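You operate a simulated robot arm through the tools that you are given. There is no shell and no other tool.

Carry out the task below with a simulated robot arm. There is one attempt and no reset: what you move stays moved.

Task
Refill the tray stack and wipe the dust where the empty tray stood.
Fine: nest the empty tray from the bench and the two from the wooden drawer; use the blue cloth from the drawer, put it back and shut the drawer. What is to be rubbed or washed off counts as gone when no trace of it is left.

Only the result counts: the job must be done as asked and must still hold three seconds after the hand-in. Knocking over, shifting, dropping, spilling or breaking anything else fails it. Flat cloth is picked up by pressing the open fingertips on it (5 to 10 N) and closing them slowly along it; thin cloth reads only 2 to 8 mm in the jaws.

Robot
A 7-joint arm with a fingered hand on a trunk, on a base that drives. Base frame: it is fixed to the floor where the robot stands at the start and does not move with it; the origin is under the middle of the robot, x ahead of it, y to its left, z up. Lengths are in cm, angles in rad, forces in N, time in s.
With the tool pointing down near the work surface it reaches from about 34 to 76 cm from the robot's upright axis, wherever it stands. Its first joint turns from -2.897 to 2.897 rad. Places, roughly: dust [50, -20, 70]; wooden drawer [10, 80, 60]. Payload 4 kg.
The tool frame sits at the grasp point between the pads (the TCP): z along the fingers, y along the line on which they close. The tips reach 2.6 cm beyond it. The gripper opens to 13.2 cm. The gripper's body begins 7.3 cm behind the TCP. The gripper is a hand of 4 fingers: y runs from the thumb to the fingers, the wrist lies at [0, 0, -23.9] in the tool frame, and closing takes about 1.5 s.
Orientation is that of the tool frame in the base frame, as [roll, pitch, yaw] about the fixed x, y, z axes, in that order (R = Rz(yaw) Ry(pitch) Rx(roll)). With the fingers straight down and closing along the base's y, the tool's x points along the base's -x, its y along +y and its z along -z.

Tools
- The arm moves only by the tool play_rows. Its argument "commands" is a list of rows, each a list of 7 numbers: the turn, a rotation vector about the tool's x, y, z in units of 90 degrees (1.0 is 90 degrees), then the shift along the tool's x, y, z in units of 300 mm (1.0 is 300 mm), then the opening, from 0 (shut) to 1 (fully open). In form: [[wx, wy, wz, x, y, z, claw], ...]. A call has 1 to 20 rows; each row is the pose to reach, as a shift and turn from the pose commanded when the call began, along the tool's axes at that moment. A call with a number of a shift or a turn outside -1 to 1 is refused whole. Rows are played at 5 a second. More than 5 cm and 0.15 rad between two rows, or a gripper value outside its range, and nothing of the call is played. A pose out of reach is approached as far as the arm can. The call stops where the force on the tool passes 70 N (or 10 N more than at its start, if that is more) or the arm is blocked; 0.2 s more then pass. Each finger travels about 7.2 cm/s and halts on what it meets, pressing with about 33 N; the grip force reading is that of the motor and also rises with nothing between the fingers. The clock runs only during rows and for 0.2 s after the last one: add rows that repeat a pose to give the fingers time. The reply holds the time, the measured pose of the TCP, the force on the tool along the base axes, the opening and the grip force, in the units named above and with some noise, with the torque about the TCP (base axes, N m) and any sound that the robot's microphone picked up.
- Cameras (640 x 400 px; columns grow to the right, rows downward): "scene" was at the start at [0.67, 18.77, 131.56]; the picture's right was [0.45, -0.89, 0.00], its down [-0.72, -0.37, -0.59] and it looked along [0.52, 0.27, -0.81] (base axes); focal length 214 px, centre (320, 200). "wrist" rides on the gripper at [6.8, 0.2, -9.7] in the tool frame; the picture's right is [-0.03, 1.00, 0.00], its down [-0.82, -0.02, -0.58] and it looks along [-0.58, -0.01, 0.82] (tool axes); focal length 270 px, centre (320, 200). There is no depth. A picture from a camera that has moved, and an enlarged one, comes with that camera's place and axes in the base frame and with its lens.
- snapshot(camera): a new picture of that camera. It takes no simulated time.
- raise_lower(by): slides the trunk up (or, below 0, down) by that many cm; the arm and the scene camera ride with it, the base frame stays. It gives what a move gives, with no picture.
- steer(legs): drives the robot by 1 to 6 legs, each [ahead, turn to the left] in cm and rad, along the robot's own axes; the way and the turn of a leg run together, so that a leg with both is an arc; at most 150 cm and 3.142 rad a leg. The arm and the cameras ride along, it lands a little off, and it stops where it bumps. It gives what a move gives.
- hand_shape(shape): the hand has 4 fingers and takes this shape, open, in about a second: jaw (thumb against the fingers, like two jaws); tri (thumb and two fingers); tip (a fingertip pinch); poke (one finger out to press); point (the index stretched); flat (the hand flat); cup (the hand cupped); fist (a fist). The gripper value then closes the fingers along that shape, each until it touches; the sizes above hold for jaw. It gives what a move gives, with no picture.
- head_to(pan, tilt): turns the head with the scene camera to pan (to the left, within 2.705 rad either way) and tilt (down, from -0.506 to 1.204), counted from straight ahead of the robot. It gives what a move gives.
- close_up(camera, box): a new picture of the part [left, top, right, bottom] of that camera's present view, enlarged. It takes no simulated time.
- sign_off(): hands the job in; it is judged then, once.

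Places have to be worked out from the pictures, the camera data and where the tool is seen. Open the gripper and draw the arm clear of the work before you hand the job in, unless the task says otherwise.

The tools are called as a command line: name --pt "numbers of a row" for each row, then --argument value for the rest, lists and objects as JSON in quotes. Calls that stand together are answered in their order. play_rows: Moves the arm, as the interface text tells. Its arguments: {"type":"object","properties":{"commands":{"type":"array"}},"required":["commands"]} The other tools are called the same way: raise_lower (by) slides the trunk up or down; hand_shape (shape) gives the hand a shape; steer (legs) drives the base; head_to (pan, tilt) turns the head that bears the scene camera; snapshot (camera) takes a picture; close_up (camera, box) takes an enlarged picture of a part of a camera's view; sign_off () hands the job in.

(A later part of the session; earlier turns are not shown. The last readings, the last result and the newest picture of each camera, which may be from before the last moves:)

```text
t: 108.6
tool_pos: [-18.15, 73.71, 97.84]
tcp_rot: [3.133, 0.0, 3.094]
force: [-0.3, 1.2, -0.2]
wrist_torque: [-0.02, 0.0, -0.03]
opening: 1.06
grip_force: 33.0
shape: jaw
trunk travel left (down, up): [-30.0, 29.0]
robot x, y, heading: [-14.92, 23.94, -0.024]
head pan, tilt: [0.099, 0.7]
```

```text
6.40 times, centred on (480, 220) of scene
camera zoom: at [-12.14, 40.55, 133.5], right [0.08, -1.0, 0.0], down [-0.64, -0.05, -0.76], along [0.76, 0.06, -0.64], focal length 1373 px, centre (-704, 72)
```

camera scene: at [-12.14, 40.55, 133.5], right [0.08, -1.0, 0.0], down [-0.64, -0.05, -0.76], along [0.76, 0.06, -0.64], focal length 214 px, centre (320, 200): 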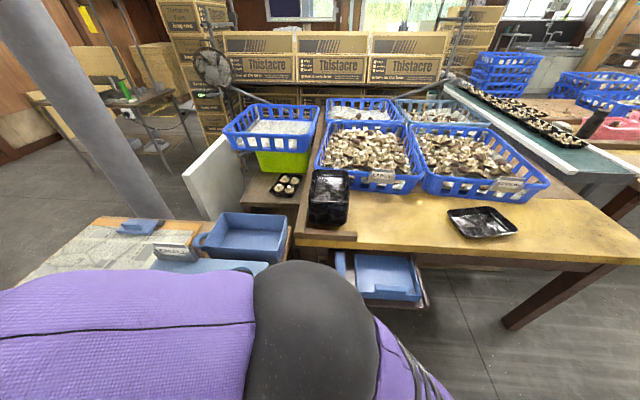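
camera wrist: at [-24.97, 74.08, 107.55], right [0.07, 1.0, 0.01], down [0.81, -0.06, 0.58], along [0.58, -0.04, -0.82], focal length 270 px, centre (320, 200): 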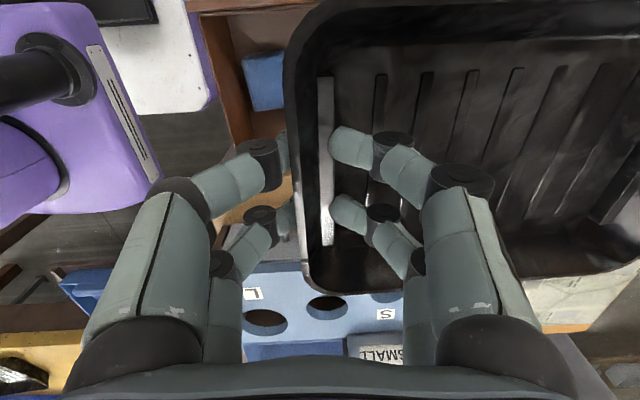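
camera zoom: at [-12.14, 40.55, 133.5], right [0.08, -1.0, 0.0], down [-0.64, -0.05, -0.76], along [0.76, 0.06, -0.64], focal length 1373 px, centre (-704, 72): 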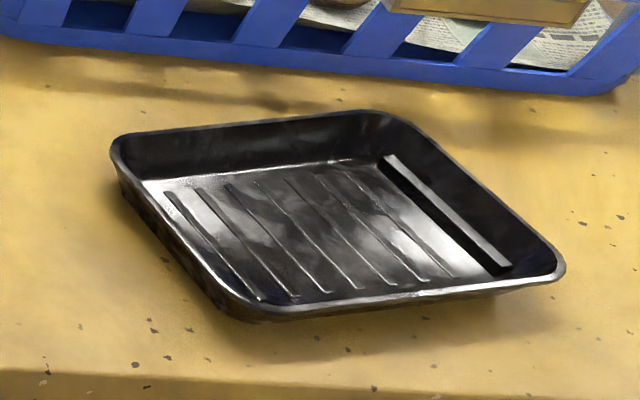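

To triangulate the stack's rim height, I'll raise the trunk 25 cm (hand in free space) and take the same view from higher up.

raise_lower --by 25

snapshot --camera "scene"

close_up --camera "scene" --box '[280, 190, 380, 290]'

close_up --camera "scene" --box '[420, 200, 540, 300]'

```text
t: 111.2
tool_pos: [-18.12, 73.81, 122.79]
tcp_rot: [3.136, 0.0, 3.092]
force: [0.3, 0.4, -0.5]
wrist_torque: [-0.02, 0.01, 0.02]
opening: 1.06
grip_force: 32.9
shape: jaw
trunk travel left (down, up): [-55.0, 4.0]
robot x, y, heading: [-15.2, 23.97, -0.025]
head pan, tilt: [0.099, 0.7]
```

```text
taken
camera scene: at [-12.14, 40.55, 158.5], right [0.08, -1.0, 0.0], down [-0.64, -0.05, -0.76], along [0.76, 0.06, -0.64], focal length 214 px, centre (320, 200)
```

scene: 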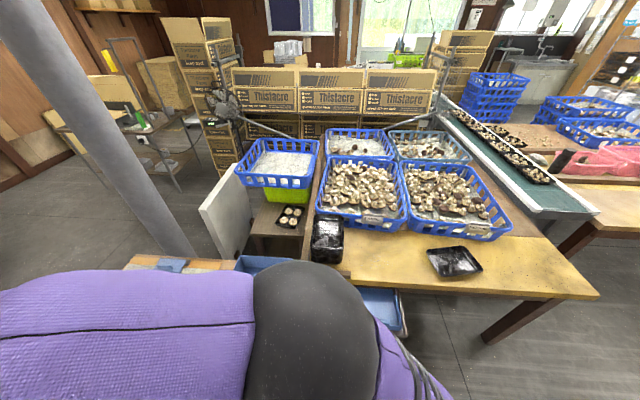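

```text
4.00 times, centred on (330, 240) of scene
camera zoom: at [-12.14, 40.55, 158.5], right [0.08, -1.0, 0.0], down [-0.64, -0.05, -0.76], along [0.76, 0.06, -0.64], focal length 858 px, centre (280, 40)
```

zoom: 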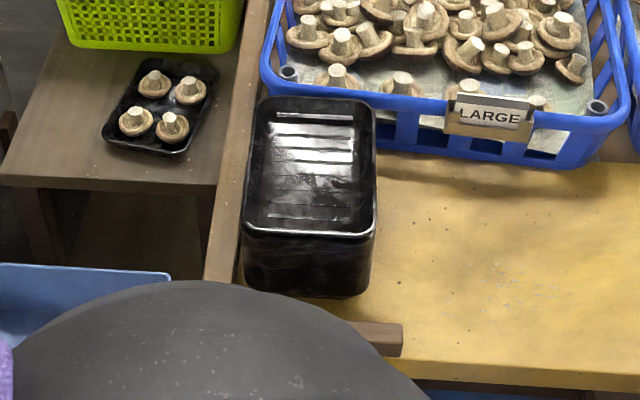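

```text
4.00 times, centred on (480, 250) of scene
camera zoom: at [-12.14, 40.55, 158.5], right [0.08, -1.0, 0.0], down [-0.64, -0.05, -0.76], along [0.76, 0.06, -0.64], focal length 858 px, centre (-320, 0)
```

zoom: 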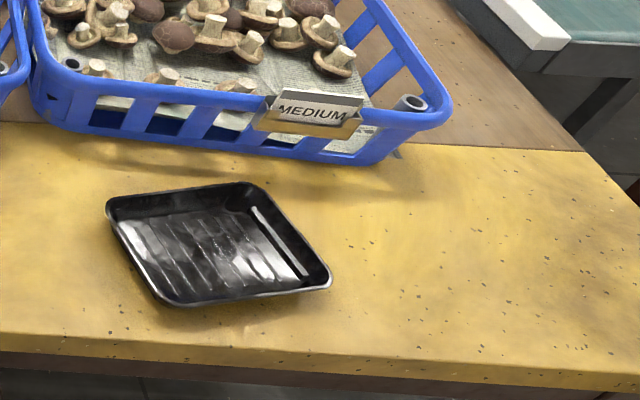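

Triangulation gives: stack rim z≈87.6, x 41.4–61.3, y 35–48.5, aligned with the axes; bench top z≈74. With the trunk still up I'll swing the trays round to above the stack, rotating the hand about -87° in step.

play_rows --pt "0 0 0.054 -0.12 0.026 0 0" --pt "0 0 0.108 -0.246 0.042 0 0" --pt "0 0 0.162 -0.374 0.047 0 0" --pt "0 0 0.216 -0.503 0.045 0 0" --pt "0 0 0.27 -0.633 0.028 0 0" --pt "0 0 0.324 -0.761 0.004 0 0" --pt "0 0 0.378 -0.889 -0.029 0 0"

play_rows --pt "0 0 0.054 -0.129 0.034 0 0" --pt "0 0 0.108 -0.261 0.058 0 0" --pt "0 0 0.162 -0.396 0.083 0 0" --pt "0 0 0.216 -0.535 0.093 0 0" --pt "0 0 0.27 -0.675 0.094 0 0" --pt "0 0 0.324 -0.815 0.086 0 0"

play_rows --pt "0 0 0.053 -0.135 0.057 0 0" --pt "0 0 0.106 -0.275 0.098 0 0" --pt "0 0 0.16 -0.419 0.131 0 0" --pt "0 0 0.213 -0.565 0.147 0 0" --pt "0 0 0.266 -0.716 0.149 0 0" --pt "0 0 0.266 -0.716 0.149 0 0"

snapshot --camera "wrist"

snapshot --camera "scene"

```text
t: 112.8
tool_pos: [8.39, 71.53, 122.77]
tcp_rot: [3.134, -0.006, 2.497]
force: [0.8, 0.0, -0.5]
wrist_torque: [-0.04, -0.04, 0.0]
opening: 1.06
grip_force: 32.5
shape: jaw
trunk travel left (down, up): [-55.0, 4.0]
robot x, y, heading: [-15.24, 24.2, -0.024]
head pan, tilt: [0.099, 0.7]
```

```text
t: 114.2
tool_pos: [29.68, 58.86, 122.49]
tcp_rot: [3.14, -0.006, 1.989]
force: [-0.1, -0.6, -0.3]
wrist_torque: [0.03, 0.05, 0.01]
opening: 1.02
grip_force: 33.2
shape: jaw
trunk travel left (down, up): [-55.0, 4.0]
robot x, y, heading: [-14.98, 24.28, -0.019]
head pan, tilt: [0.099, 0.7]
```

```text
t: 115.6
tool_pos: [42.53, 41.03, 122.46]
tcp_rot: [3.14, -0.008, 1.572]
force: [-0.1, 0.0, 0.2]
wrist_torque: [0.0, -0.02, -0.04]
opening: 1.03
grip_force: 33.3
shape: jaw
trunk travel left (down, up): [-55.0, 4.0]
robot x, y, heading: [-15.0, 23.8, -0.024]
head pan, tilt: [0.099, 0.7]
```

```text
taken
camera wrist: at [42.66, 47.76, 132.22], right [1.0, -0.02, 0.0], down [-0.02, -0.82, 0.57], along [-0.01, -0.57, -0.82], focal length 270 px, centre (320, 200)
```

wrist: 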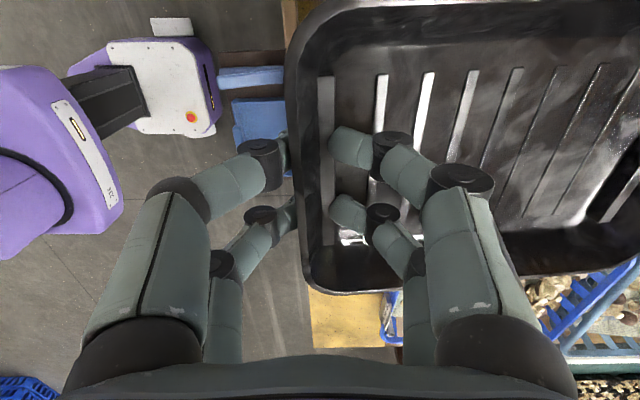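

```text
taken
camera scene: at [-12.11, 40.5, 158.5], right [0.08, -1.0, 0.0], down [-0.64, -0.05, -0.76], along [0.76, 0.06, -0.64], focal length 214 px, centre (320, 200)
```

scene: 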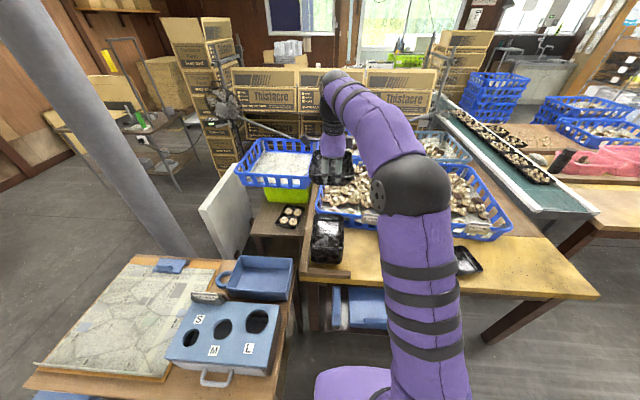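

The head camera sees both the held trays and the stack. I'll zoom in to compare their alignment.

close_up --camera "scene" --box '[280, 130, 380, 280]'

close_up --camera "scene" --box '[295, 140, 375, 190]'

```text
2.67 times, centred on (330, 205) of scene
camera zoom: at [-12.11, 40.5, 158.5], right [0.08, -1.0, 0.0], down [-0.64, -0.05, -0.76], along [0.76, 0.06, -0.64], focal length 572 px, centre (293, 187)
```

zoom: 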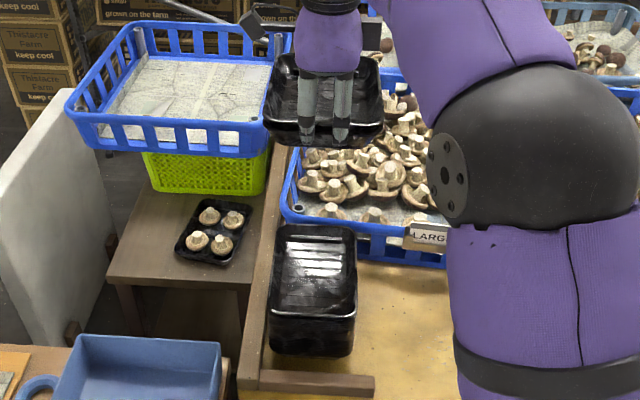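

```text
8.00 times, centred on (335, 165) of scene
camera zoom: at [-12.11, 40.5, 158.5], right [0.08, -1.0, 0.0], down [-0.64, -0.05, -0.76], along [0.76, 0.06, -0.64], focal length 1716 px, centre (200, 480)
```

zoom: 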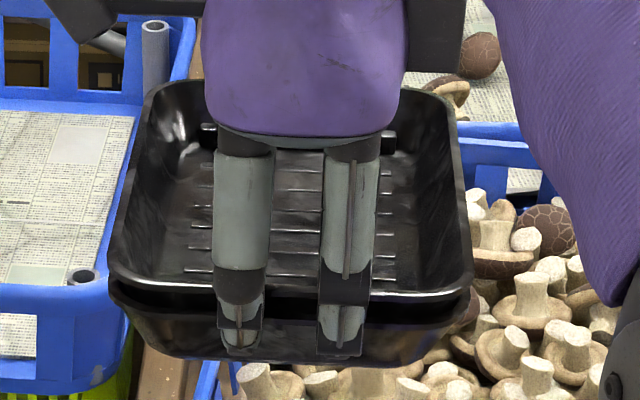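

Two nested rims are visible in the hand. They sag slightly at the far end and sit about 0.6 cm too far toward -y. I'll correct those and lower to just above the stack.

play_rows --pt "-0.01 0 0 0.005 0 0.12 0" --pt "-0.02 0 0 0.01 0 0.25 0" --pt "-0.03 0 0 0.015 0 0.38 0" --pt "-0.04 0 0 0.02 0 0.51 0" --pt "-0.05 0 0 0.02 0 0.64 0" --pt "-0.057 0 0 0.02 0 0.76 0" --pt "-0.057 0 0 0.02 0 0.86 0" --pt "-0.057 0 0 0.02 0 0.9 0" --pt "-0.057 0 0 0.02 0 0.9 0"

snapshot --camera "wrist"

close_up --camera "scene" --box '[280, 180, 380, 280]'

```text
t: 117.6
tool_pos: [42.44, 42.06, 95.42]
tcp_rot: [3.053, -0.01, 1.572]
force: [0.6, 0.1, 1.0]
wrist_torque: [0.02, -0.01, -0.01]
opening: 1.04
grip_force: 33.4
shape: jaw
trunk travel left (down, up): [-55.0, 4.0]
robot x, y, heading: [-15.05, 24.37, -0.027]
head pan, tilt: [0.099, 0.7]
```

```text
taken
camera wrist: at [41.7, 48.68, 105.25], right [1.0, -0.02, 0.09], down [-0.07, -0.82, 0.57], along [0.06, -0.57, -0.82], focal length 270 px, centre (320, 200)
```

wrist: 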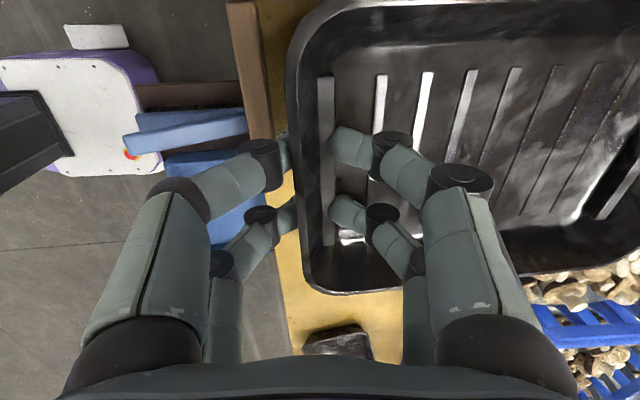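

```text
4.00 times, centred on (330, 230) of scene
camera zoom: at [-12.11, 40.54, 158.5], right [0.08, -1.0, 0.0], down [-0.64, -0.05, -0.76], along [0.76, 0.06, -0.64], focal length 858 px, centre (280, 80)
```

zoom: 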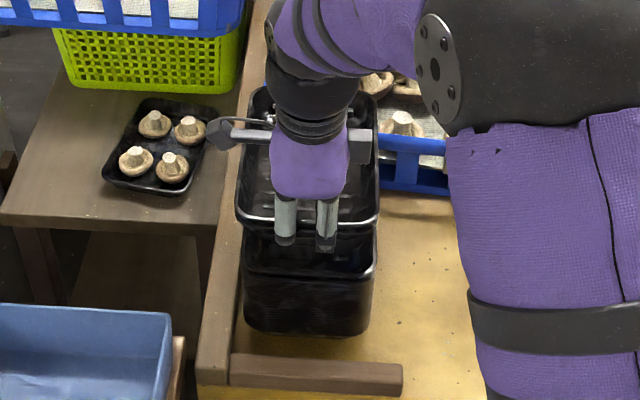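

The held trays are within about 4 mm of the stack's outline. I'll trim the offset and lower about 3 cm more.

play_rows --pt "0 0 0 -0.01 0.01 0.02 0" --pt "0 0 0 -0.01 0.008 0.05 0" --pt "0 0 0 -0.01 0.005 0.08 0" --pt "0 0 0 -0.01 0.004 0.107 0" --pt "0 0 0 -0.01 0.004 0.107 0"

snapshot --camera "wrist"

close_up --camera "scene" --box '[290, 190, 370, 290]'

```text
t: 118.8
tool_pos: [42.75, 41.7, 92.21]
tcp_rot: [3.053, -0.007, 1.571]
force: [1.2, 0.0, -0.4]
wrist_torque: [0.01, 0.01, -0.01]
opening: 1.06
grip_force: 33.2
shape: jaw
trunk travel left (down, up): [-55.0, 4.0]
robot x, y, heading: [-14.99, 24.09, -0.019]
head pan, tilt: [0.099, 0.7]
```

```text
taken
camera wrist: at [42.13, 48.4, 102.03], right [1.0, -0.02, 0.09], down [-0.07, -0.82, 0.57], along [0.06, -0.57, -0.82], focal length 270 px, centre (320, 200)
```

wrist: 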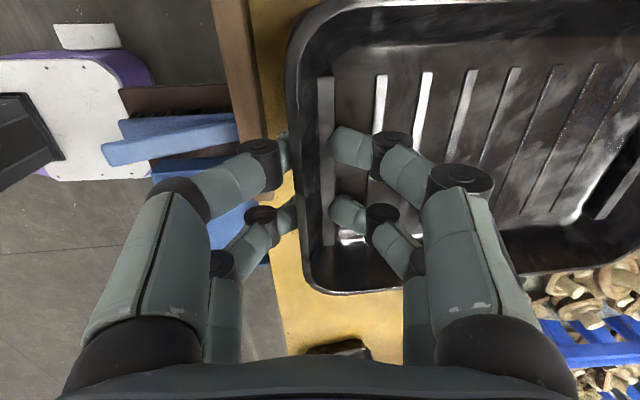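

```text
4.00 times, centred on (330, 240) of scene
camera zoom: at [-12.11, 40.54, 158.5], right [0.08, -1.0, 0.0], down [-0.64, -0.05, -0.76], along [0.76, 0.06, -0.64], focal length 858 px, centre (280, 40)
```

zoom: 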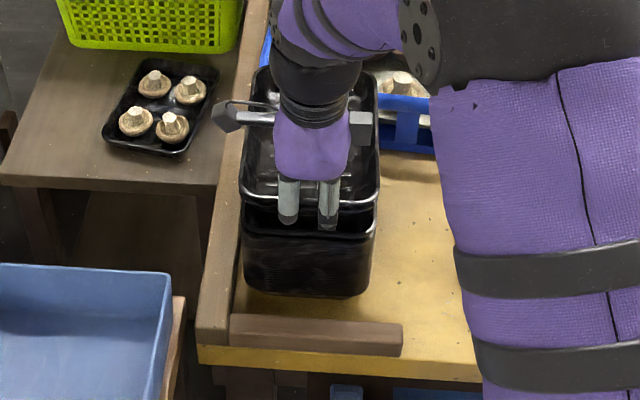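

Alignment is good. I'll lower in small steps, watching the force.

play_rows --pt "0 0 0 0 -0.001 0.015 0" --pt "0 0 0 0 -0.002 0.03 0" --pt "0 0 0 0 -0.004 0.045 0" --pt "0 0 0 0 -0.005 0.055 0" --pt "0 0 0 0 -0.005 0.055 0"

close_up --camera "scene" --box '[290, 190, 370, 290]'

```text
t: 120.0
tool_pos: [42.72, 41.8, 90.6]
tcp_rot: [3.053, -0.006, 1.572]
force: [0.5, 0.8, 0.3]
wrist_torque: [0.03, 0.03, -0.01]
opening: 1.02
grip_force: 32.6
shape: jaw
trunk travel left (down, up): [-55.0, 4.0]
robot x, y, heading: [-15.59, 24.54, -0.022]
head pan, tilt: [0.099, 0.7]
```

```text
4.00 times, centred on (330, 240) of scene
camera zoom: at [-12.11, 40.54, 158.5], right [0.08, -1.0, 0.0], down [-0.64, -0.05, -0.76], along [0.76, 0.06, -0.64], focal length 858 px, centre (280, 40)
```

zoom: 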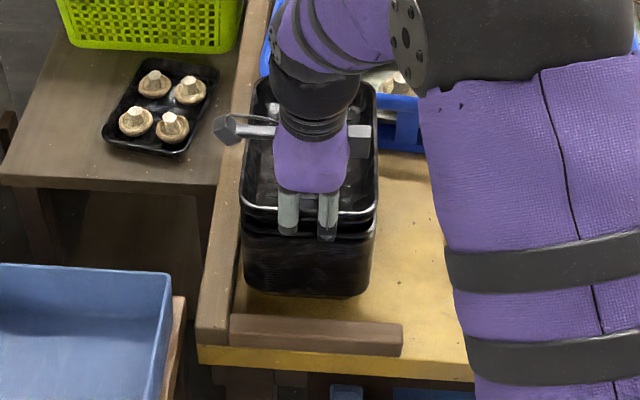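

close_up --camera "wrist" --box '[240, 0, 480, 340]'

close_up --camera "scene" --box '[305, 220, 360, 265]'

```text
1.18 times, centred on (360, 170) of wrist
camera zoom: at [42.11, 48.42, 100.37], right [1.0, -0.02, 0.09], down [-0.07, -0.82, 0.57], along [0.06, -0.57, -0.82], focal length 318 px, centre (273, 235)
```

zoom: 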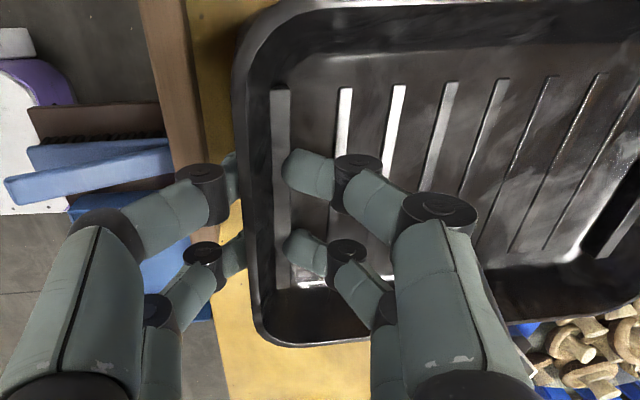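

```text
8.89 times, centred on (332, 242) of scene
camera zoom: at [-12.11, 40.54, 158.5], right [0.08, -1.0, 0.0], down [-0.64, -0.05, -0.76], along [0.76, 0.06, -0.64], focal length 1906 px, centre (209, -178)
```

zoom: 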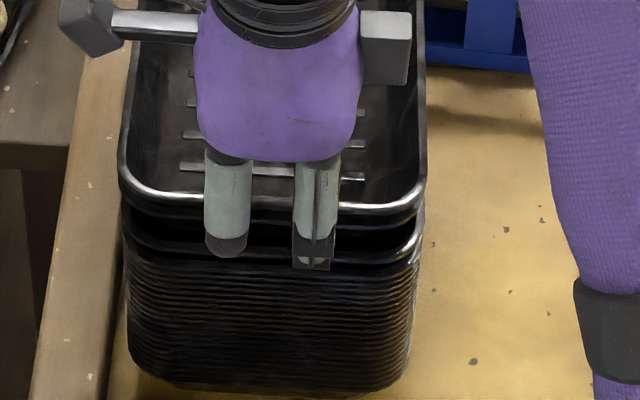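

The lower held tray has begun to enter the stack's top tray. I'll lower further until the thumb touches the stack's rim.

play_rows --pt "0 0 0 0 -0.001 0.01 0" --pt "0 0 0 0 -0.002 0.02 0" --pt "0 0 0 0 -0.002 0.03 0" --pt "0 0 0 0 -0.003 0.036 0" --pt "0 0 0 0 -0.003 0.036 0"

close_up --camera "scene" --box '[305, 220, 360, 265]'

```text
t: 121.2
tool_pos: [42.75, 41.75, 89.91]
tcp_rot: [3.047, -0.008, 1.572]
force: [-2.5, -1.5, 24.1]
wrist_torque: [-0.47, -0.09, -0.09]
opening: 1.06
grip_force: 33.5
shape: jaw
trunk travel left (down, up): [-55.0, 4.0]
robot x, y, heading: [-15.09, 24.29, -0.021]
head pan, tilt: [0.099, 0.7]
```

```text
8.89 times, centred on (332, 242) of scene
camera zoom: at [-12.35, 40.47, 158.54], right [0.08, -1.0, 0.0], down [-0.64, -0.05, -0.77], along [0.76, 0.06, -0.64], focal length 1906 px, centre (209, -178)
```

zoom: 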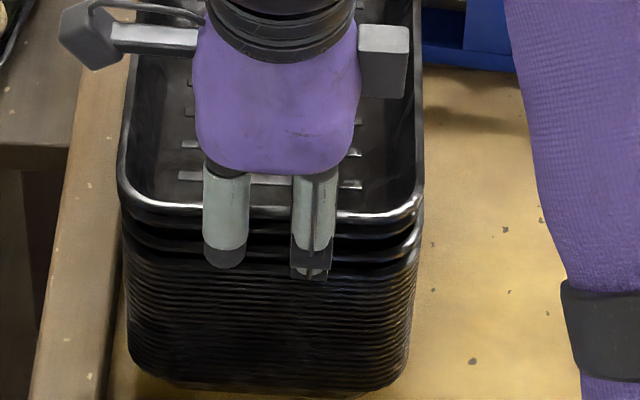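

Thumb contacts the stack's rim (24 N). I'll lift 4 mm to relieve it and then open the fingers so the trays drop in.

play_rows --pt "0 0 0 0 0.001 -0.014 0" --pt "0 0 0 0 0.001 -0.014 0.12" --pt "0 0 0 0 0.001 -0.014 0.18" --pt "0 0 0 0 0.001 -0.014 0.24" --pt "0 0 0 0 0.001 -0.014 0.28" --pt "0 0 0 0 0.001 -0.014 0.28"

close_up --camera "scene" --box '[305, 220, 360, 265]'

snapshot --camera "wrist"

```text
t: 122.6
tool_pos: [42.77, 41.78, 90.07]
tcp_rot: [3.053, -0.011, 1.573]
force: [-0.1, 0.1, 0.0]
wrist_torque: [-0.02, -0.03, 0.0]
opening: 3.67
grip_force: 0.0
shape: jaw
trunk travel left (down, up): [-55.0, 4.0]
robot x, y, heading: [-14.96, 24.27, -0.018]
head pan, tilt: [0.099, 0.7]
```

```text
8.89 times, centred on (332, 242) of scene
camera zoom: at [-12.12, 40.54, 158.5], right [0.08, -1.0, 0.0], down [-0.64, -0.05, -0.76], along [0.76, 0.06, -0.64], focal length 1906 px, centre (209, -178)
```

zoom: 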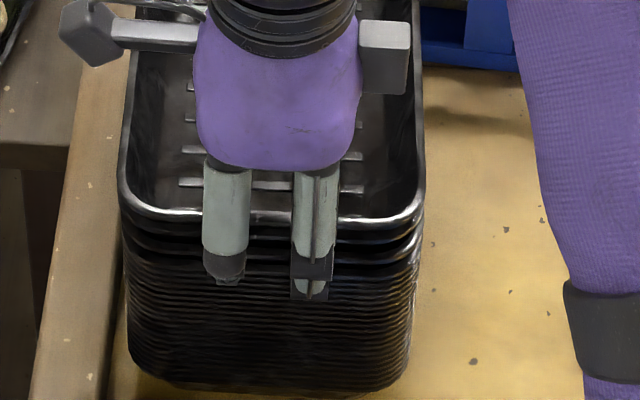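

```text
taken
camera wrist: at [42.12, 48.44, 99.8], right [1.0, -0.02, 0.09], down [-0.07, -0.82, 0.57], along [0.06, -0.57, -0.82], focal length 270 px, centre (320, 200)
```

wrist: 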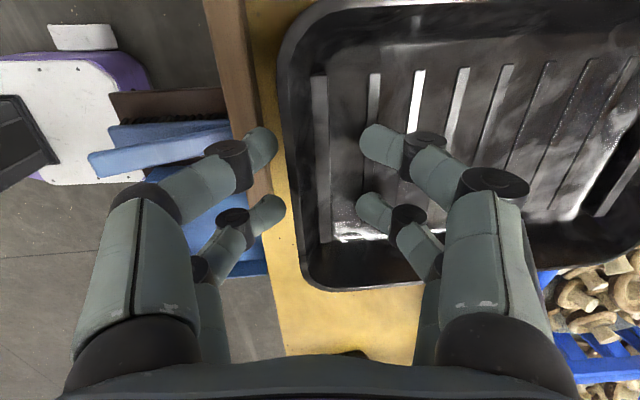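

Released. I'll lift straight up and out, then inspect whether the trays nest fully.

play_rows --pt "0 0 0 0 0.005 -0.06 0.28" --pt "0 0 0 0 0.015 -0.15 0.28" --pt "0 0 0 0 0.025 -0.27 0.28" --pt "0.03 0 0 0 0.0 -0.4 0.28" --pt "0.057 0 0 0 -0.1 -0.5 0.28" --pt "0.057 0 0 0 -0.24 -0.55 0.28" --pt "0.057 0 0 0 -0.38 -0.58 0.28" --pt "0.057 0 0 0 -0.38 -0.58 0.28"

close_up --camera "scene" --box '[290, 200, 370, 280]'

snapshot --camera "wrist"

```text
t: 124.4
tool_pos: [29.94, 41.67, 106.36]
tcp_rot: [3.141, -0.009, 1.572]
force: [-0.7, -0.2, -0.5]
wrist_torque: [0.03, -0.05, 0.02]
opening: 3.66
grip_force: 0.1
shape: jaw
trunk travel left (down, up): [-55.0, 4.0]
robot x, y, heading: [-15.47, 23.88, -0.025]
head pan, tilt: [0.099, 0.7]
```

```text
5.00 times, centred on (330, 240) of scene
camera zoom: at [-12.14, 40.53, 158.5], right [0.08, -1.0, 0.0], down [-0.64, -0.05, -0.76], along [0.76, 0.06, -0.64], focal length 1072 px, centre (270, 0)
```

zoom: 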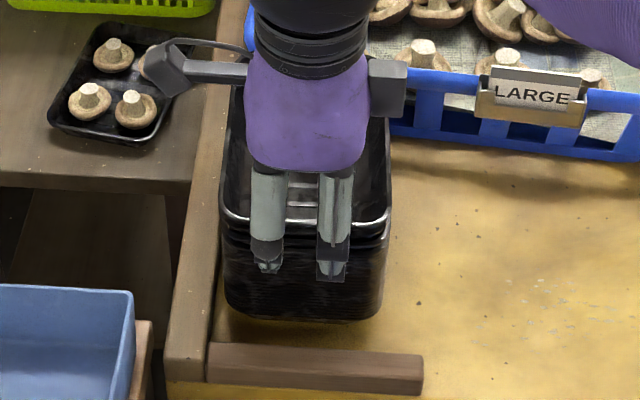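

```text
taken
camera wrist: at [30.11, 48.3, 116.09], right [1.0, -0.02, 0.0], down [-0.02, -0.82, 0.57], along [-0.01, -0.57, -0.82], focal length 270 px, centre (320, 200)
```

wrist: 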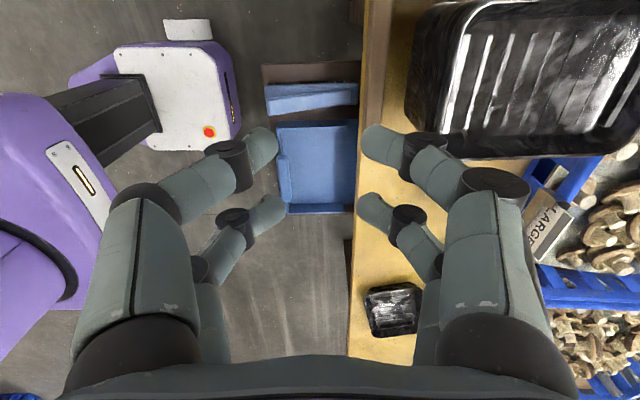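

The trays are on the stack (I'll check and press them later). The bench tray's centre is about (47,-13.5) with its long axis at about -76°. I'll hover over its +y short edge near (45,-5), turning the hand to match.

play_rows --pt "0 0 0.06 -0.119 0.038 0 0.38" --pt "0 0 0.121 -0.238 0.076 0 0.38" --pt "0 0 0.182 -0.357 0.114 0 0.38" --pt "0 0 0.243 -0.476 0.152 0 0.38" --pt "0 0 0.304 -0.595 0.19 0 0.38" --pt "0 0 0.364 -0.714 0.229 0 0.38" --pt "0 0 0.425 -0.833 0.267 0 0.38"

play_rows --pt "0 0 0.06 -0.06 0.09 0.03 0.38" --pt "0 0 0.121 -0.121 0.18 0.057 0.38" --pt "0 0 0.182 -0.181 0.27 0.086 0.38" --pt "0 0 0.243 -0.242 0.36 0.114 0.38" --pt "0 0 0.304 -0.302 0.45 0.143 0.38" --pt "0 0 0.364 -0.363 0.54 0.171 0.38" --pt "0 0 0.425 -0.423 0.63 0.2 0.38" --pt "0 0 0.425 -0.423 0.63 0.2 0.38"

snapshot --camera "wrist"

snapshot --camera "scene"

```text
t: 126.0
tool_pos: [37.95, 16.44, 106.2]
tcp_rot: [-3.137, -0.007, 0.906]
force: [0.3, 1.5, 0.6]
wrist_torque: [0.01, 0.04, -0.02]
opening: 4.97
grip_force: 0.1
shape: jaw
trunk travel left (down, up): [-55.0, 4.0]
robot x, y, heading: [-14.75, 24.39, -0.024]
head pan, tilt: [0.099, 0.7]
```

```text
t: 127.8
tool_pos: [45.05, -5.08, 99.92]
tcp_rot: [-3.132, -0.002, 0.235]
force: [-0.4, 0.8, 0.9]
wrist_torque: [0.0, 0.0, 0.02]
opening: 5.0
grip_force: 0.0
shape: jaw
trunk travel left (down, up): [-55.0, 4.0]
robot x, y, heading: [-15.14, 24.54, -0.024]
head pan, tilt: [0.099, 0.7]
```

```text
taken
camera wrist: at [51.69, -3.78, 109.64], right [0.21, -0.98, -0.01], down [-0.8, -0.18, 0.58], along [-0.56, -0.11, -0.82], focal length 270 px, centre (320, 200)
```

wrist: 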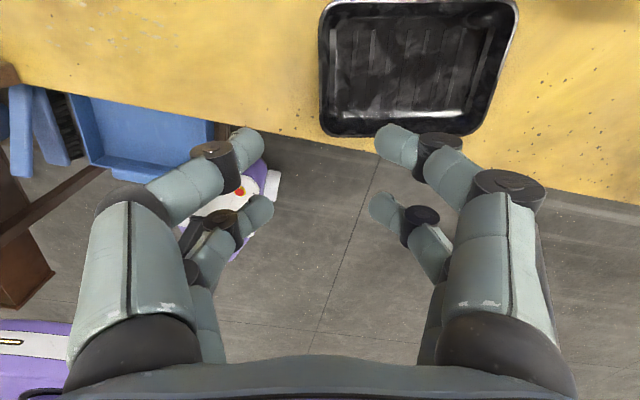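

```text
taken
camera scene: at [-12.1, 40.49, 158.5], right [0.08, -1.0, 0.0], down [-0.64, -0.05, -0.76], along [0.76, 0.06, -0.64], focal length 214 px, centre (320, 200)
```

scene: 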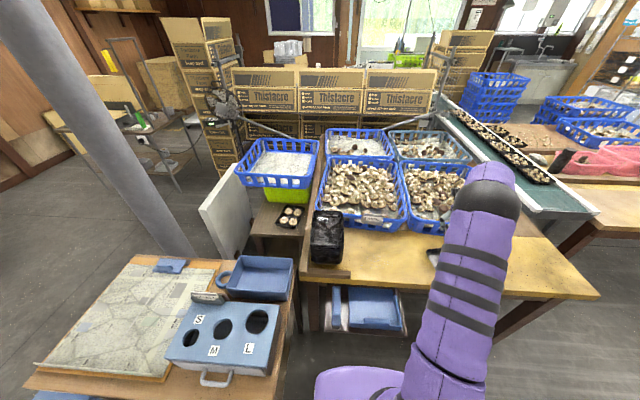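

The tray's gripping edge is centred at about (46.1,-5.0) with a yaw near 12°. I'll adjust and descend to about 5 cm above grasp height.

play_rows --pt "0 0 0.005 0.01 0.005 0.12 0.38" --pt "0 0 0.01 0.02 0.01 0.24 0.38" --pt "0 0 0.013 0.035 0.019 0.36 0.38" --pt "0 0 0.013 0.035 0.019 0.48 0.38" --pt "0 0 0.013 0.035 0.019 0.553 0.38" --pt "0 0 0.013 0.035 0.019 0.553 0.38"

snapshot --camera "wrist"

```text
t: 129.2
tool_pos: [46.2, -5.29, 83.4]
tcp_rot: [-3.136, -0.003, 0.215]
force: [-0.2, -0.2, -0.5]
wrist_torque: [0.01, 0.03, -0.02]
opening: 5.03
grip_force: 0.1
shape: jaw
trunk travel left (down, up): [-55.0, 4.0]
robot x, y, heading: [-15.25, 23.9, -0.02]
head pan, tilt: [0.099, 0.7]
```

```text
taken
camera wrist: at [52.88, -4.08, 93.09], right [0.19, -0.98, -0.01], down [-0.8, -0.16, 0.58], along [-0.57, -0.1, -0.82], focal length 270 px, centre (320, 200)
```

wrist: 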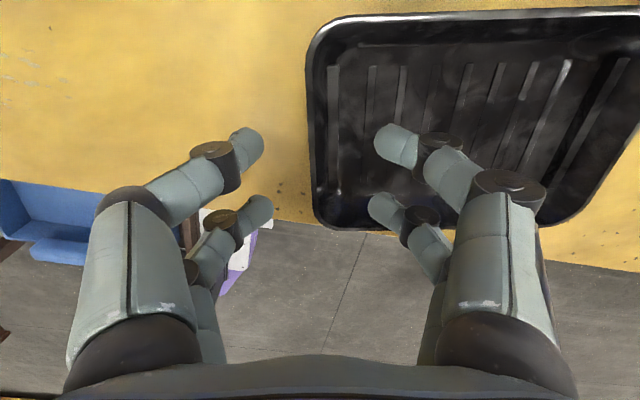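

Rim height confirmed at z≈78.2 and the edge lies between the fingers. I'll descend 4.7 cm and close.

play_rows --pt "0 0 0 0 -0.005 0.06 0.38" --pt "0 0 0 0 -0.01 0.11 0.38" --pt "0 0 0 0 -0.01 0.14 0.38" --pt "0 0 0 0 -0.01 0.157 0.38" --pt "0 0 0 0 -0.01 0.157 0.38" --pt "0 0 0 0 -0.01 0.157 0.3" --pt "0 0 0 0 -0.01 0.157 0.22" --pt "0 0 0 0 -0.01 0.157 0.14" --pt "0 0 0 0 -0.01 0.157 0.06" --pt "0 0 0 0 -0.01 0.157 0" --pt "0 0 0 0 -0.01 0.157 0" --pt "0 0 0 0 -0.01 0.157 0"

snapshot --camera "wrist"

```text
t: 131.8
tool_pos: [46.07, -4.88, 78.67]
tcp_rot: [-3.135, -0.002, 0.216]
force: [1.2, -0.5, 1.9]
wrist_torque: [-0.43, -0.11, 0.04]
opening: 0.0
grip_force: 33.2
shape: jaw
trunk travel left (down, up): [-55.0, 4.0]
robot x, y, heading: [-14.62, 24.57, -0.022]
head pan, tilt: [0.099, 0.7]
```

```text
taken
camera wrist: at [52.83, -3.73, 88.47], right [0.19, -0.98, -0.01], down [-0.8, -0.16, 0.58], along [-0.57, -0.1, -0.82], focal length 270 px, centre (320, 200)
```

wrist: 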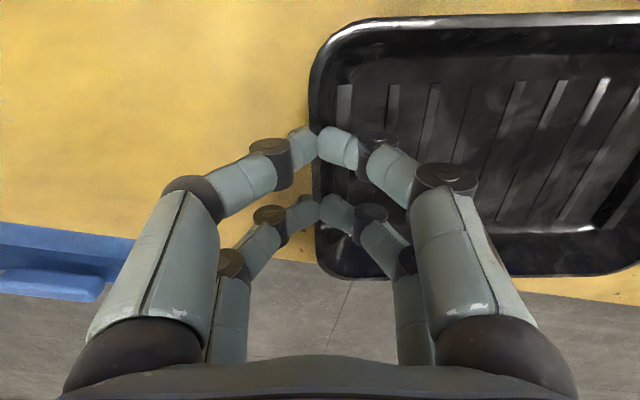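

The opening reads 0 – the single wall is thin, or the grip missed. I'll lift 3 cm to check.

play_rows --pt "0 0 0 0 0 -0.03 0" --pt "0 0 0 0 0 -0.06 0" --pt "0 0 0 0 0 -0.1 0" --pt "0 0 0 0 0 -0.1 0"

snapshot --camera "wrist"

close_up --camera "scene" --box '[400, 200, 540, 300]'

```text
t: 132.8
tool_pos: [46.06, -4.78, 81.69]
tcp_rot: [-3.134, 0.0, 0.218]
force: [-0.1, 0.1, 0.8]
wrist_torque: [-0.02, -0.02, 0.04]
opening: 0.0
grip_force: 33.0
shape: jaw
trunk travel left (down, up): [-55.0, 4.0]
robot x, y, heading: [-15.19, 24.22, -0.024]
head pan, tilt: [0.099, 0.7]
```

```text
taken
camera wrist: at [52.84, -3.67, 91.46], right [0.19, -0.98, -0.01], down [-0.8, -0.16, 0.58], along [-0.57, -0.1, -0.82], focal length 270 px, centre (320, 200)
```

wrist: 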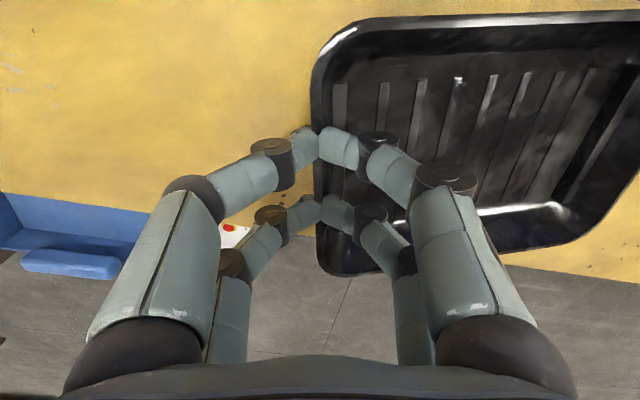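

```text
4.00 times, centred on (470, 250) of scene
camera zoom: at [-12.12, 40.53, 158.5], right [0.08, -1.0, 0.0], down [-0.64, -0.05, -0.76], along [0.76, 0.06, -0.64], focal length 858 px, centre (-280, 0)
```

zoom: 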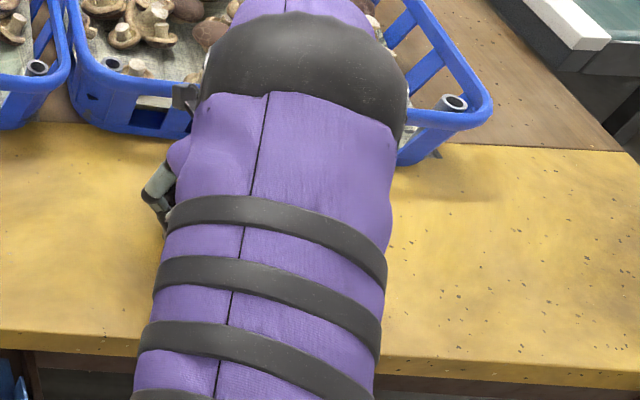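

The near edge came up with the fingers; the far end sags. I'll lift another 6 cm and see whether it holds.

play_rows --pt "0 0 0 0 0 -0.05 0" --pt "0 0 0 0 0 -0.1 0" --pt "0 0 0 0 0 -0.15 0" --pt "0 0 0 0 0 -0.2 0" --pt "0 0 0 0 0 -0.2 0" --pt "0 0 0 0 0 -0.2 0"

snapshot --camera "wrist"

```text
t: 134.2
tool_pos: [46.1, -4.93, 87.61]
tcp_rot: [-3.133, -0.002, 0.217]
force: [0.2, -0.5, -0.2]
wrist_torque: [0.0, 0.01, 0.02]
opening: 0.02
grip_force: 33.0
shape: jaw
trunk travel left (down, up): [-55.0, 4.0]
robot x, y, heading: [-15.09, 24.26, -0.019]
head pan, tilt: [0.099, 0.7]
```

```text
taken
camera wrist: at [52.84, -3.77, 97.41], right [0.19, -0.98, -0.01], down [-0.8, -0.16, 0.58], along [-0.57, -0.1, -0.82], focal length 270 px, centre (320, 200)
```

wrist: 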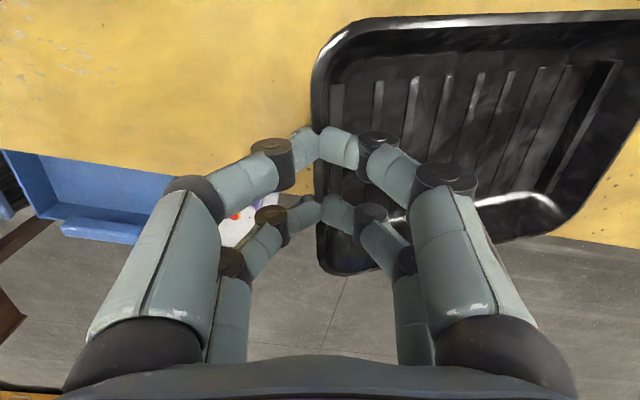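

It holds, with a droop of about 10°. I'll raise it well clear and swing it to above the stack, rotating the hand back.

play_rows --pt "0 0 0 0 0 -0.14 0" --pt "0 0 0 0 0 -0.28 0" --pt "0 0 0 0 0 -0.42 0" --pt "0 0 0 0 0 -0.56 0" --pt "0 0 0 0 0 -0.7 0" --pt "0 0 0 0 0 -0.84 0" --pt "0 0 0 0 0 -0.98 0"

play_rows --pt "0 0 -0.062 0.016 -0.109 0 0" --pt "0 0 -0.123 0.031 -0.217 0 0" --pt "0 0 -0.185 0.047 -0.326 0 0" --pt "0 0 -0.246 0.063 -0.435 0 0" --pt "0 0 -0.308 0.079 -0.544 0 0" --pt "0 0 -0.369 0.094 -0.652 0 0" --pt "0 0 -0.431 0.11 -0.761 0 0"

play_rows --pt "0 0 -0.062 0.082 -0.077 0 0" --pt "0 0 -0.123 0.165 -0.154 0 0" --pt "0 0 -0.185 0.247 -0.231 0 0" --pt "0 0 -0.246 0.329 -0.309 0 0" --pt "0 0 -0.308 0.411 -0.386 0 0" --pt "0 0 -0.369 0.494 -0.463 0 0" --pt "0 0 -0.431 0.576 -0.54 0 0" --pt "0 0 -0.431 0.576 -0.54 0 0"

snapshot --camera "wrist"

close_up --camera "scene" --box '[280, 130, 380, 280]'

close_up --camera "scene" --box '[295, 220, 365, 270]'

close_up --camera "scene" --box '[400, 200, 560, 310]'

```text
t: 135.8
tool_pos: [45.93, -5.26, 117.05]
tcp_rot: [-3.131, 0.0, 0.217]
force: [0.3, 0.5, 0.2]
wrist_torque: [0.03, 0.0, -0.04]
opening: 0.02
grip_force: 32.4
shape: jaw
trunk travel left (down, up): [-55.0, 4.0]
robot x, y, heading: [-15.14, 24.65, -0.019]
head pan, tilt: [0.099, 0.7]
```

```text
t: 137.4
tool_pos: [44.21, 17.95, 117.38]
tcp_rot: [-3.137, -0.007, 0.894]
force: [-1.2, 0.6, -0.6]
wrist_torque: [0.0, 0.01, 0.01]
opening: 0.0
grip_force: 32.9
shape: jaw
trunk travel left (down, up): [-55.0, 4.0]
robot x, y, heading: [-15.23, 24.4, -0.021]
head pan, tilt: [0.099, 0.7]
```

```text
t: 139.2
tool_pos: [42.65, 41.43, 117.51]
tcp_rot: [-3.141, -0.006, 1.572]
force: [0.0, -0.3, 0.6]
wrist_torque: [-0.01, -0.04, 0.02]
opening: 0.0
grip_force: 32.9
shape: jaw
trunk travel left (down, up): [-55.0, 4.0]
robot x, y, heading: [-15.11, 23.96, -0.025]
head pan, tilt: [0.099, 0.7]
```

```text
taken
camera wrist: at [42.77, 48.19, 127.24], right [1.0, -0.02, 0.0], down [-0.02, -0.82, 0.57], along [-0.01, -0.57, -0.82], focal length 270 px, centre (320, 200)
```

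wrist: 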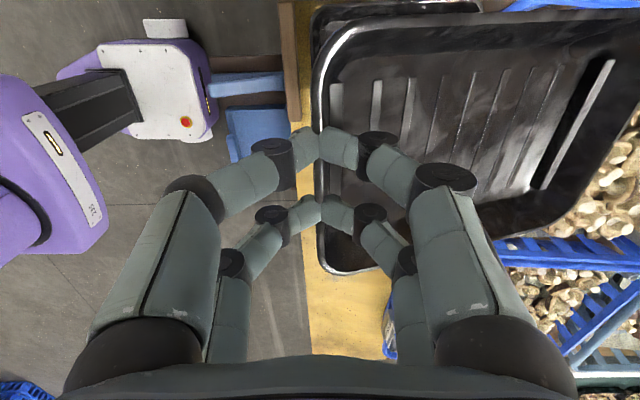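

```text
2.67 times, centred on (330, 205) of scene
camera zoom: at [-12.11, 40.56, 158.5], right [0.08, -1.0, 0.0], down [-0.64, -0.05, -0.76], along [0.76, 0.06, -0.64], focal length 572 px, centre (293, 187)
```

zoom: 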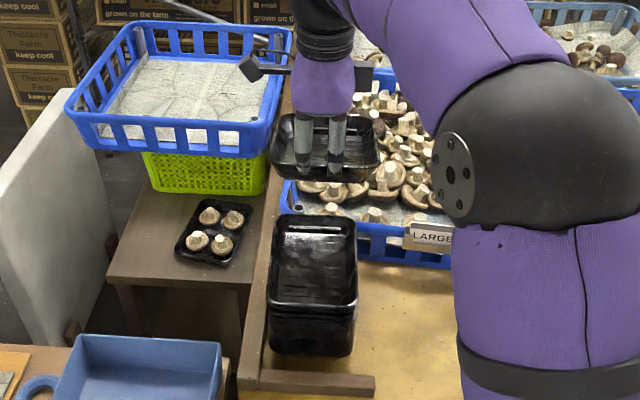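

```text
8.00 times, centred on (330, 245) of scene
camera zoom: at [-12.11, 40.56, 158.5], right [0.08, -1.0, 0.0], down [-0.64, -0.05, -0.76], along [0.76, 0.06, -0.64], focal length 1716 px, centre (240, -160)
```

zoom: 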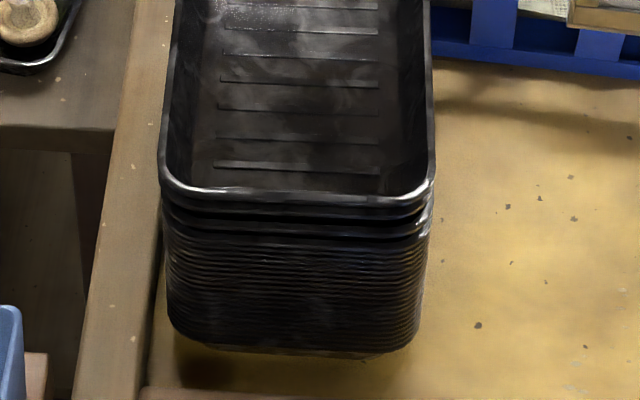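

```text
3.64 times, centred on (480, 255) of scene
camera zoom: at [-12.11, 40.56, 158.5], right [0.08, -1.0, 0.0], down [-0.64, -0.05, -0.76], along [0.76, 0.06, -0.64], focal length 780 px, centre (-262, 0)
```

zoom: 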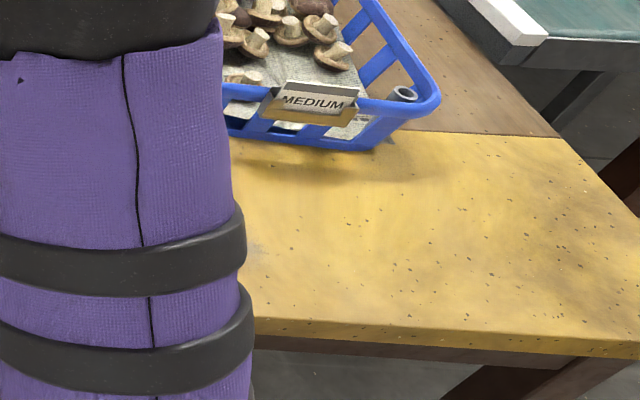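

close_up --camera "scene" --box '[300, 145, 370, 200]'

```text
7.27 times, centred on (335, 172) of scene
camera zoom: at [-12.11, 40.56, 158.5], right [0.08, -1.0, 0.0], down [-0.64, -0.05, -0.76], along [0.76, 0.06, -0.64], focal length 1560 px, centre (211, 400)
```

zoom: 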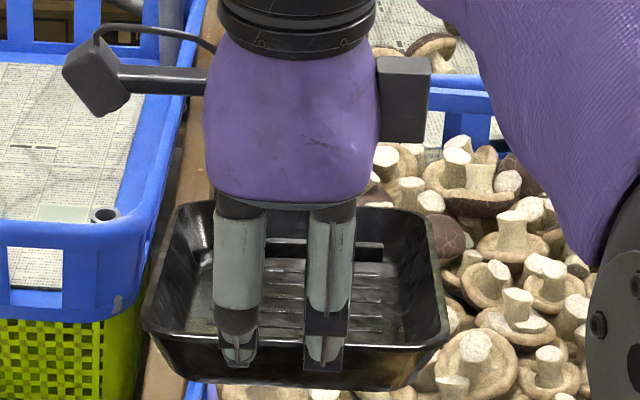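

The single tray droops about 18° at the far end and sits 0.75 cm toward -y. I'll pitch the hand to level it, correct the offsets and lower to z≈98.

play_rows --pt "-0.035 0 0 0.005 -0.006 0.08 0" --pt "-0.07 0 0 0.01 -0.012 0.17 0" --pt "-0.105 0 0 0.015 -0.018 0.27 0" --pt "-0.14 0 0 0.02 -0.024 0.38 0" --pt "-0.17 0 0 0.025 -0.03 0.5 0" --pt "-0.197 0 0 0.025 -0.035 0.6 0" --pt "-0.197 0 0 0.025 -0.035 0.65 0" --pt "-0.197 0 0 0.025 -0.035 0.65 0"

snapshot --camera "wrist"

close_up --camera "scene" --box '[295, 190, 375, 270]'

```text
t: 141.0
tool_pos: [41.53, 42.38, 97.86]
tcp_rot: [2.834, -0.009, 1.57]
force: [-0.6, 0.0, 0.4]
wrist_torque: [0.01, -0.02, -0.01]
opening: 0.0
grip_force: 32.7
shape: jaw
trunk travel left (down, up): [-55.0, 4.0]
robot x, y, heading: [-15.05, 24.02, -0.023]
head pan, tilt: [0.099, 0.7]
```

```text
taken
camera wrist: at [38.77, 49.08, 107.26], right [0.95, -0.03, 0.3], down [-0.2, -0.82, 0.54], along [0.23, -0.57, -0.79], focal length 270 px, centre (320, 200)
```

wrist: 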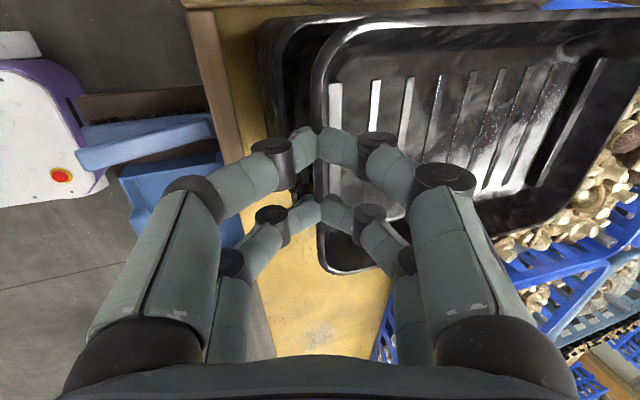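

```text
5.00 times, centred on (335, 230) of scene
camera zoom: at [-12.11, 40.54, 158.5], right [0.08, -1.0, 0.0], down [-0.64, -0.05, -0.76], along [0.76, 0.06, -0.64], focal length 1072 px, centre (245, 50)
```

zoom: 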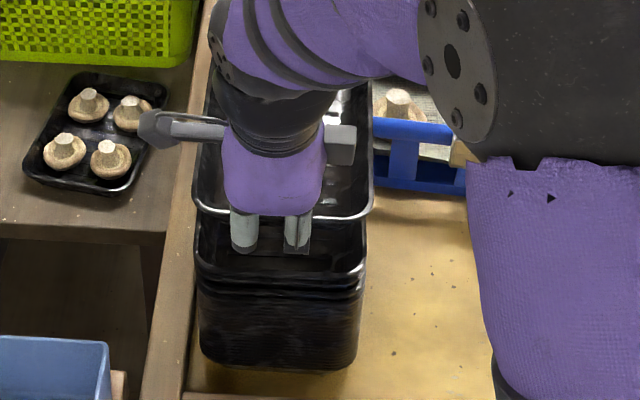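

close_up --camera "scene" --box '[320, 185, 380, 240]'

close_up --camera "wrist" --box '[240, 0, 640, 300]'

```text
7.27 times, centred on (350, 212) of scene
camera zoom: at [-12.11, 40.54, 158.5], right [0.08, -1.0, 0.0], down [-0.64, -0.05, -0.76], along [0.76, 0.06, -0.64], focal length 1560 px, centre (102, 109)
```

zoom: 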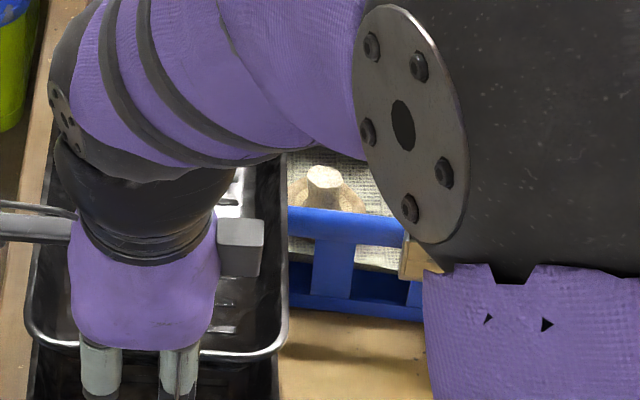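

```text
1.33 times, centred on (440, 150) of wrist
camera zoom: at [38.77, 49.08, 107.26], right [0.95, -0.03, 0.3], down [-0.2, -0.82, 0.54], along [0.23, -0.57, -0.79], focal length 360 px, centre (160, 267)
```

zoom: 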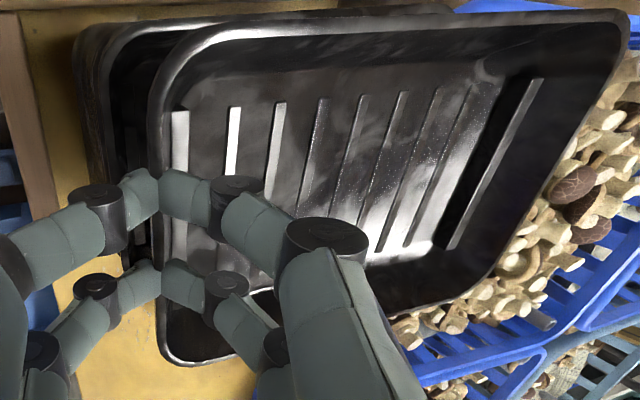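

The tray is now level within a couple of degrees and aligned. I'll lower 3 cm with a small -x trim and recheck.

play_rows --pt "0 0 0 -0.002 -0.02 0.028 0" --pt "0 0 0 -0.002 -0.03 0.06 0" --pt "0 0 0 -0.002 -0.04 0.092 0" --pt "0 0 0 -0.002 -0.04 0.092 0"

close_up --camera "scene" --box '[305, 205, 365, 265]'

close_up --camera "wrist" --box '[240, 0, 640, 300]'

```text
t: 142.0
tool_pos: [41.28, 42.32, 95.01]
tcp_rot: [2.832, -0.01, 1.57]
force: [-0.4, 0.4, 0.3]
wrist_torque: [0.0, 0.03, -0.01]
opening: 0.0
grip_force: 33.3
shape: jaw
trunk travel left (down, up): [-55.0, 4.0]
robot x, y, heading: [-15.02, 24.37, -0.022]
head pan, tilt: [0.099, 0.7]
```

```text
6.67 times, centred on (335, 235) of scene
camera zoom: at [-12.11, 40.54, 158.5], right [0.08, -1.0, 0.0], down [-0.64, -0.05, -0.76], along [0.76, 0.06, -0.64], focal length 1430 px, centre (220, -33)
```

zoom: 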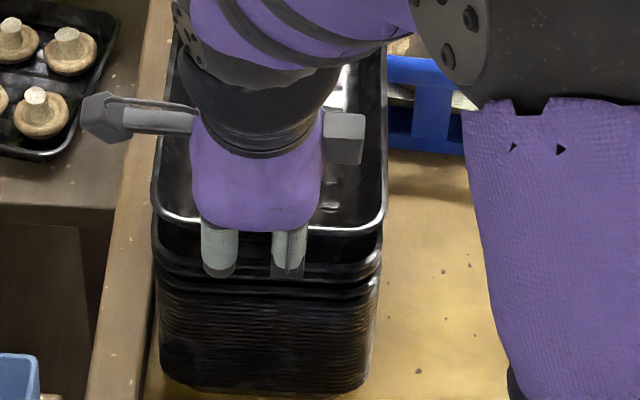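

```text
1.33 times, centred on (440, 150) of wrist
camera zoom: at [38.48, 49.06, 104.28], right [0.95, -0.03, 0.3], down [-0.2, -0.82, 0.54], along [0.23, -0.57, -0.79], focal length 360 px, centre (160, 267)
```

zoom: 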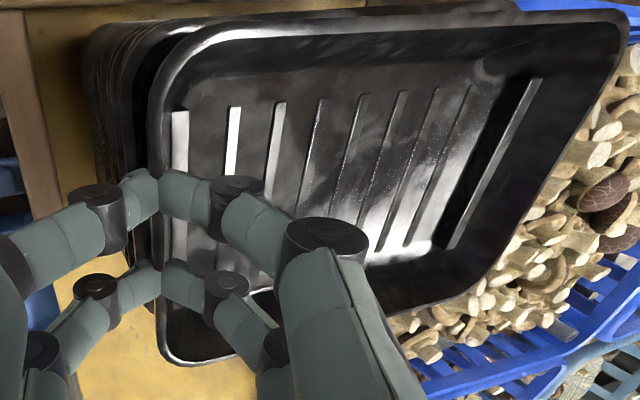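

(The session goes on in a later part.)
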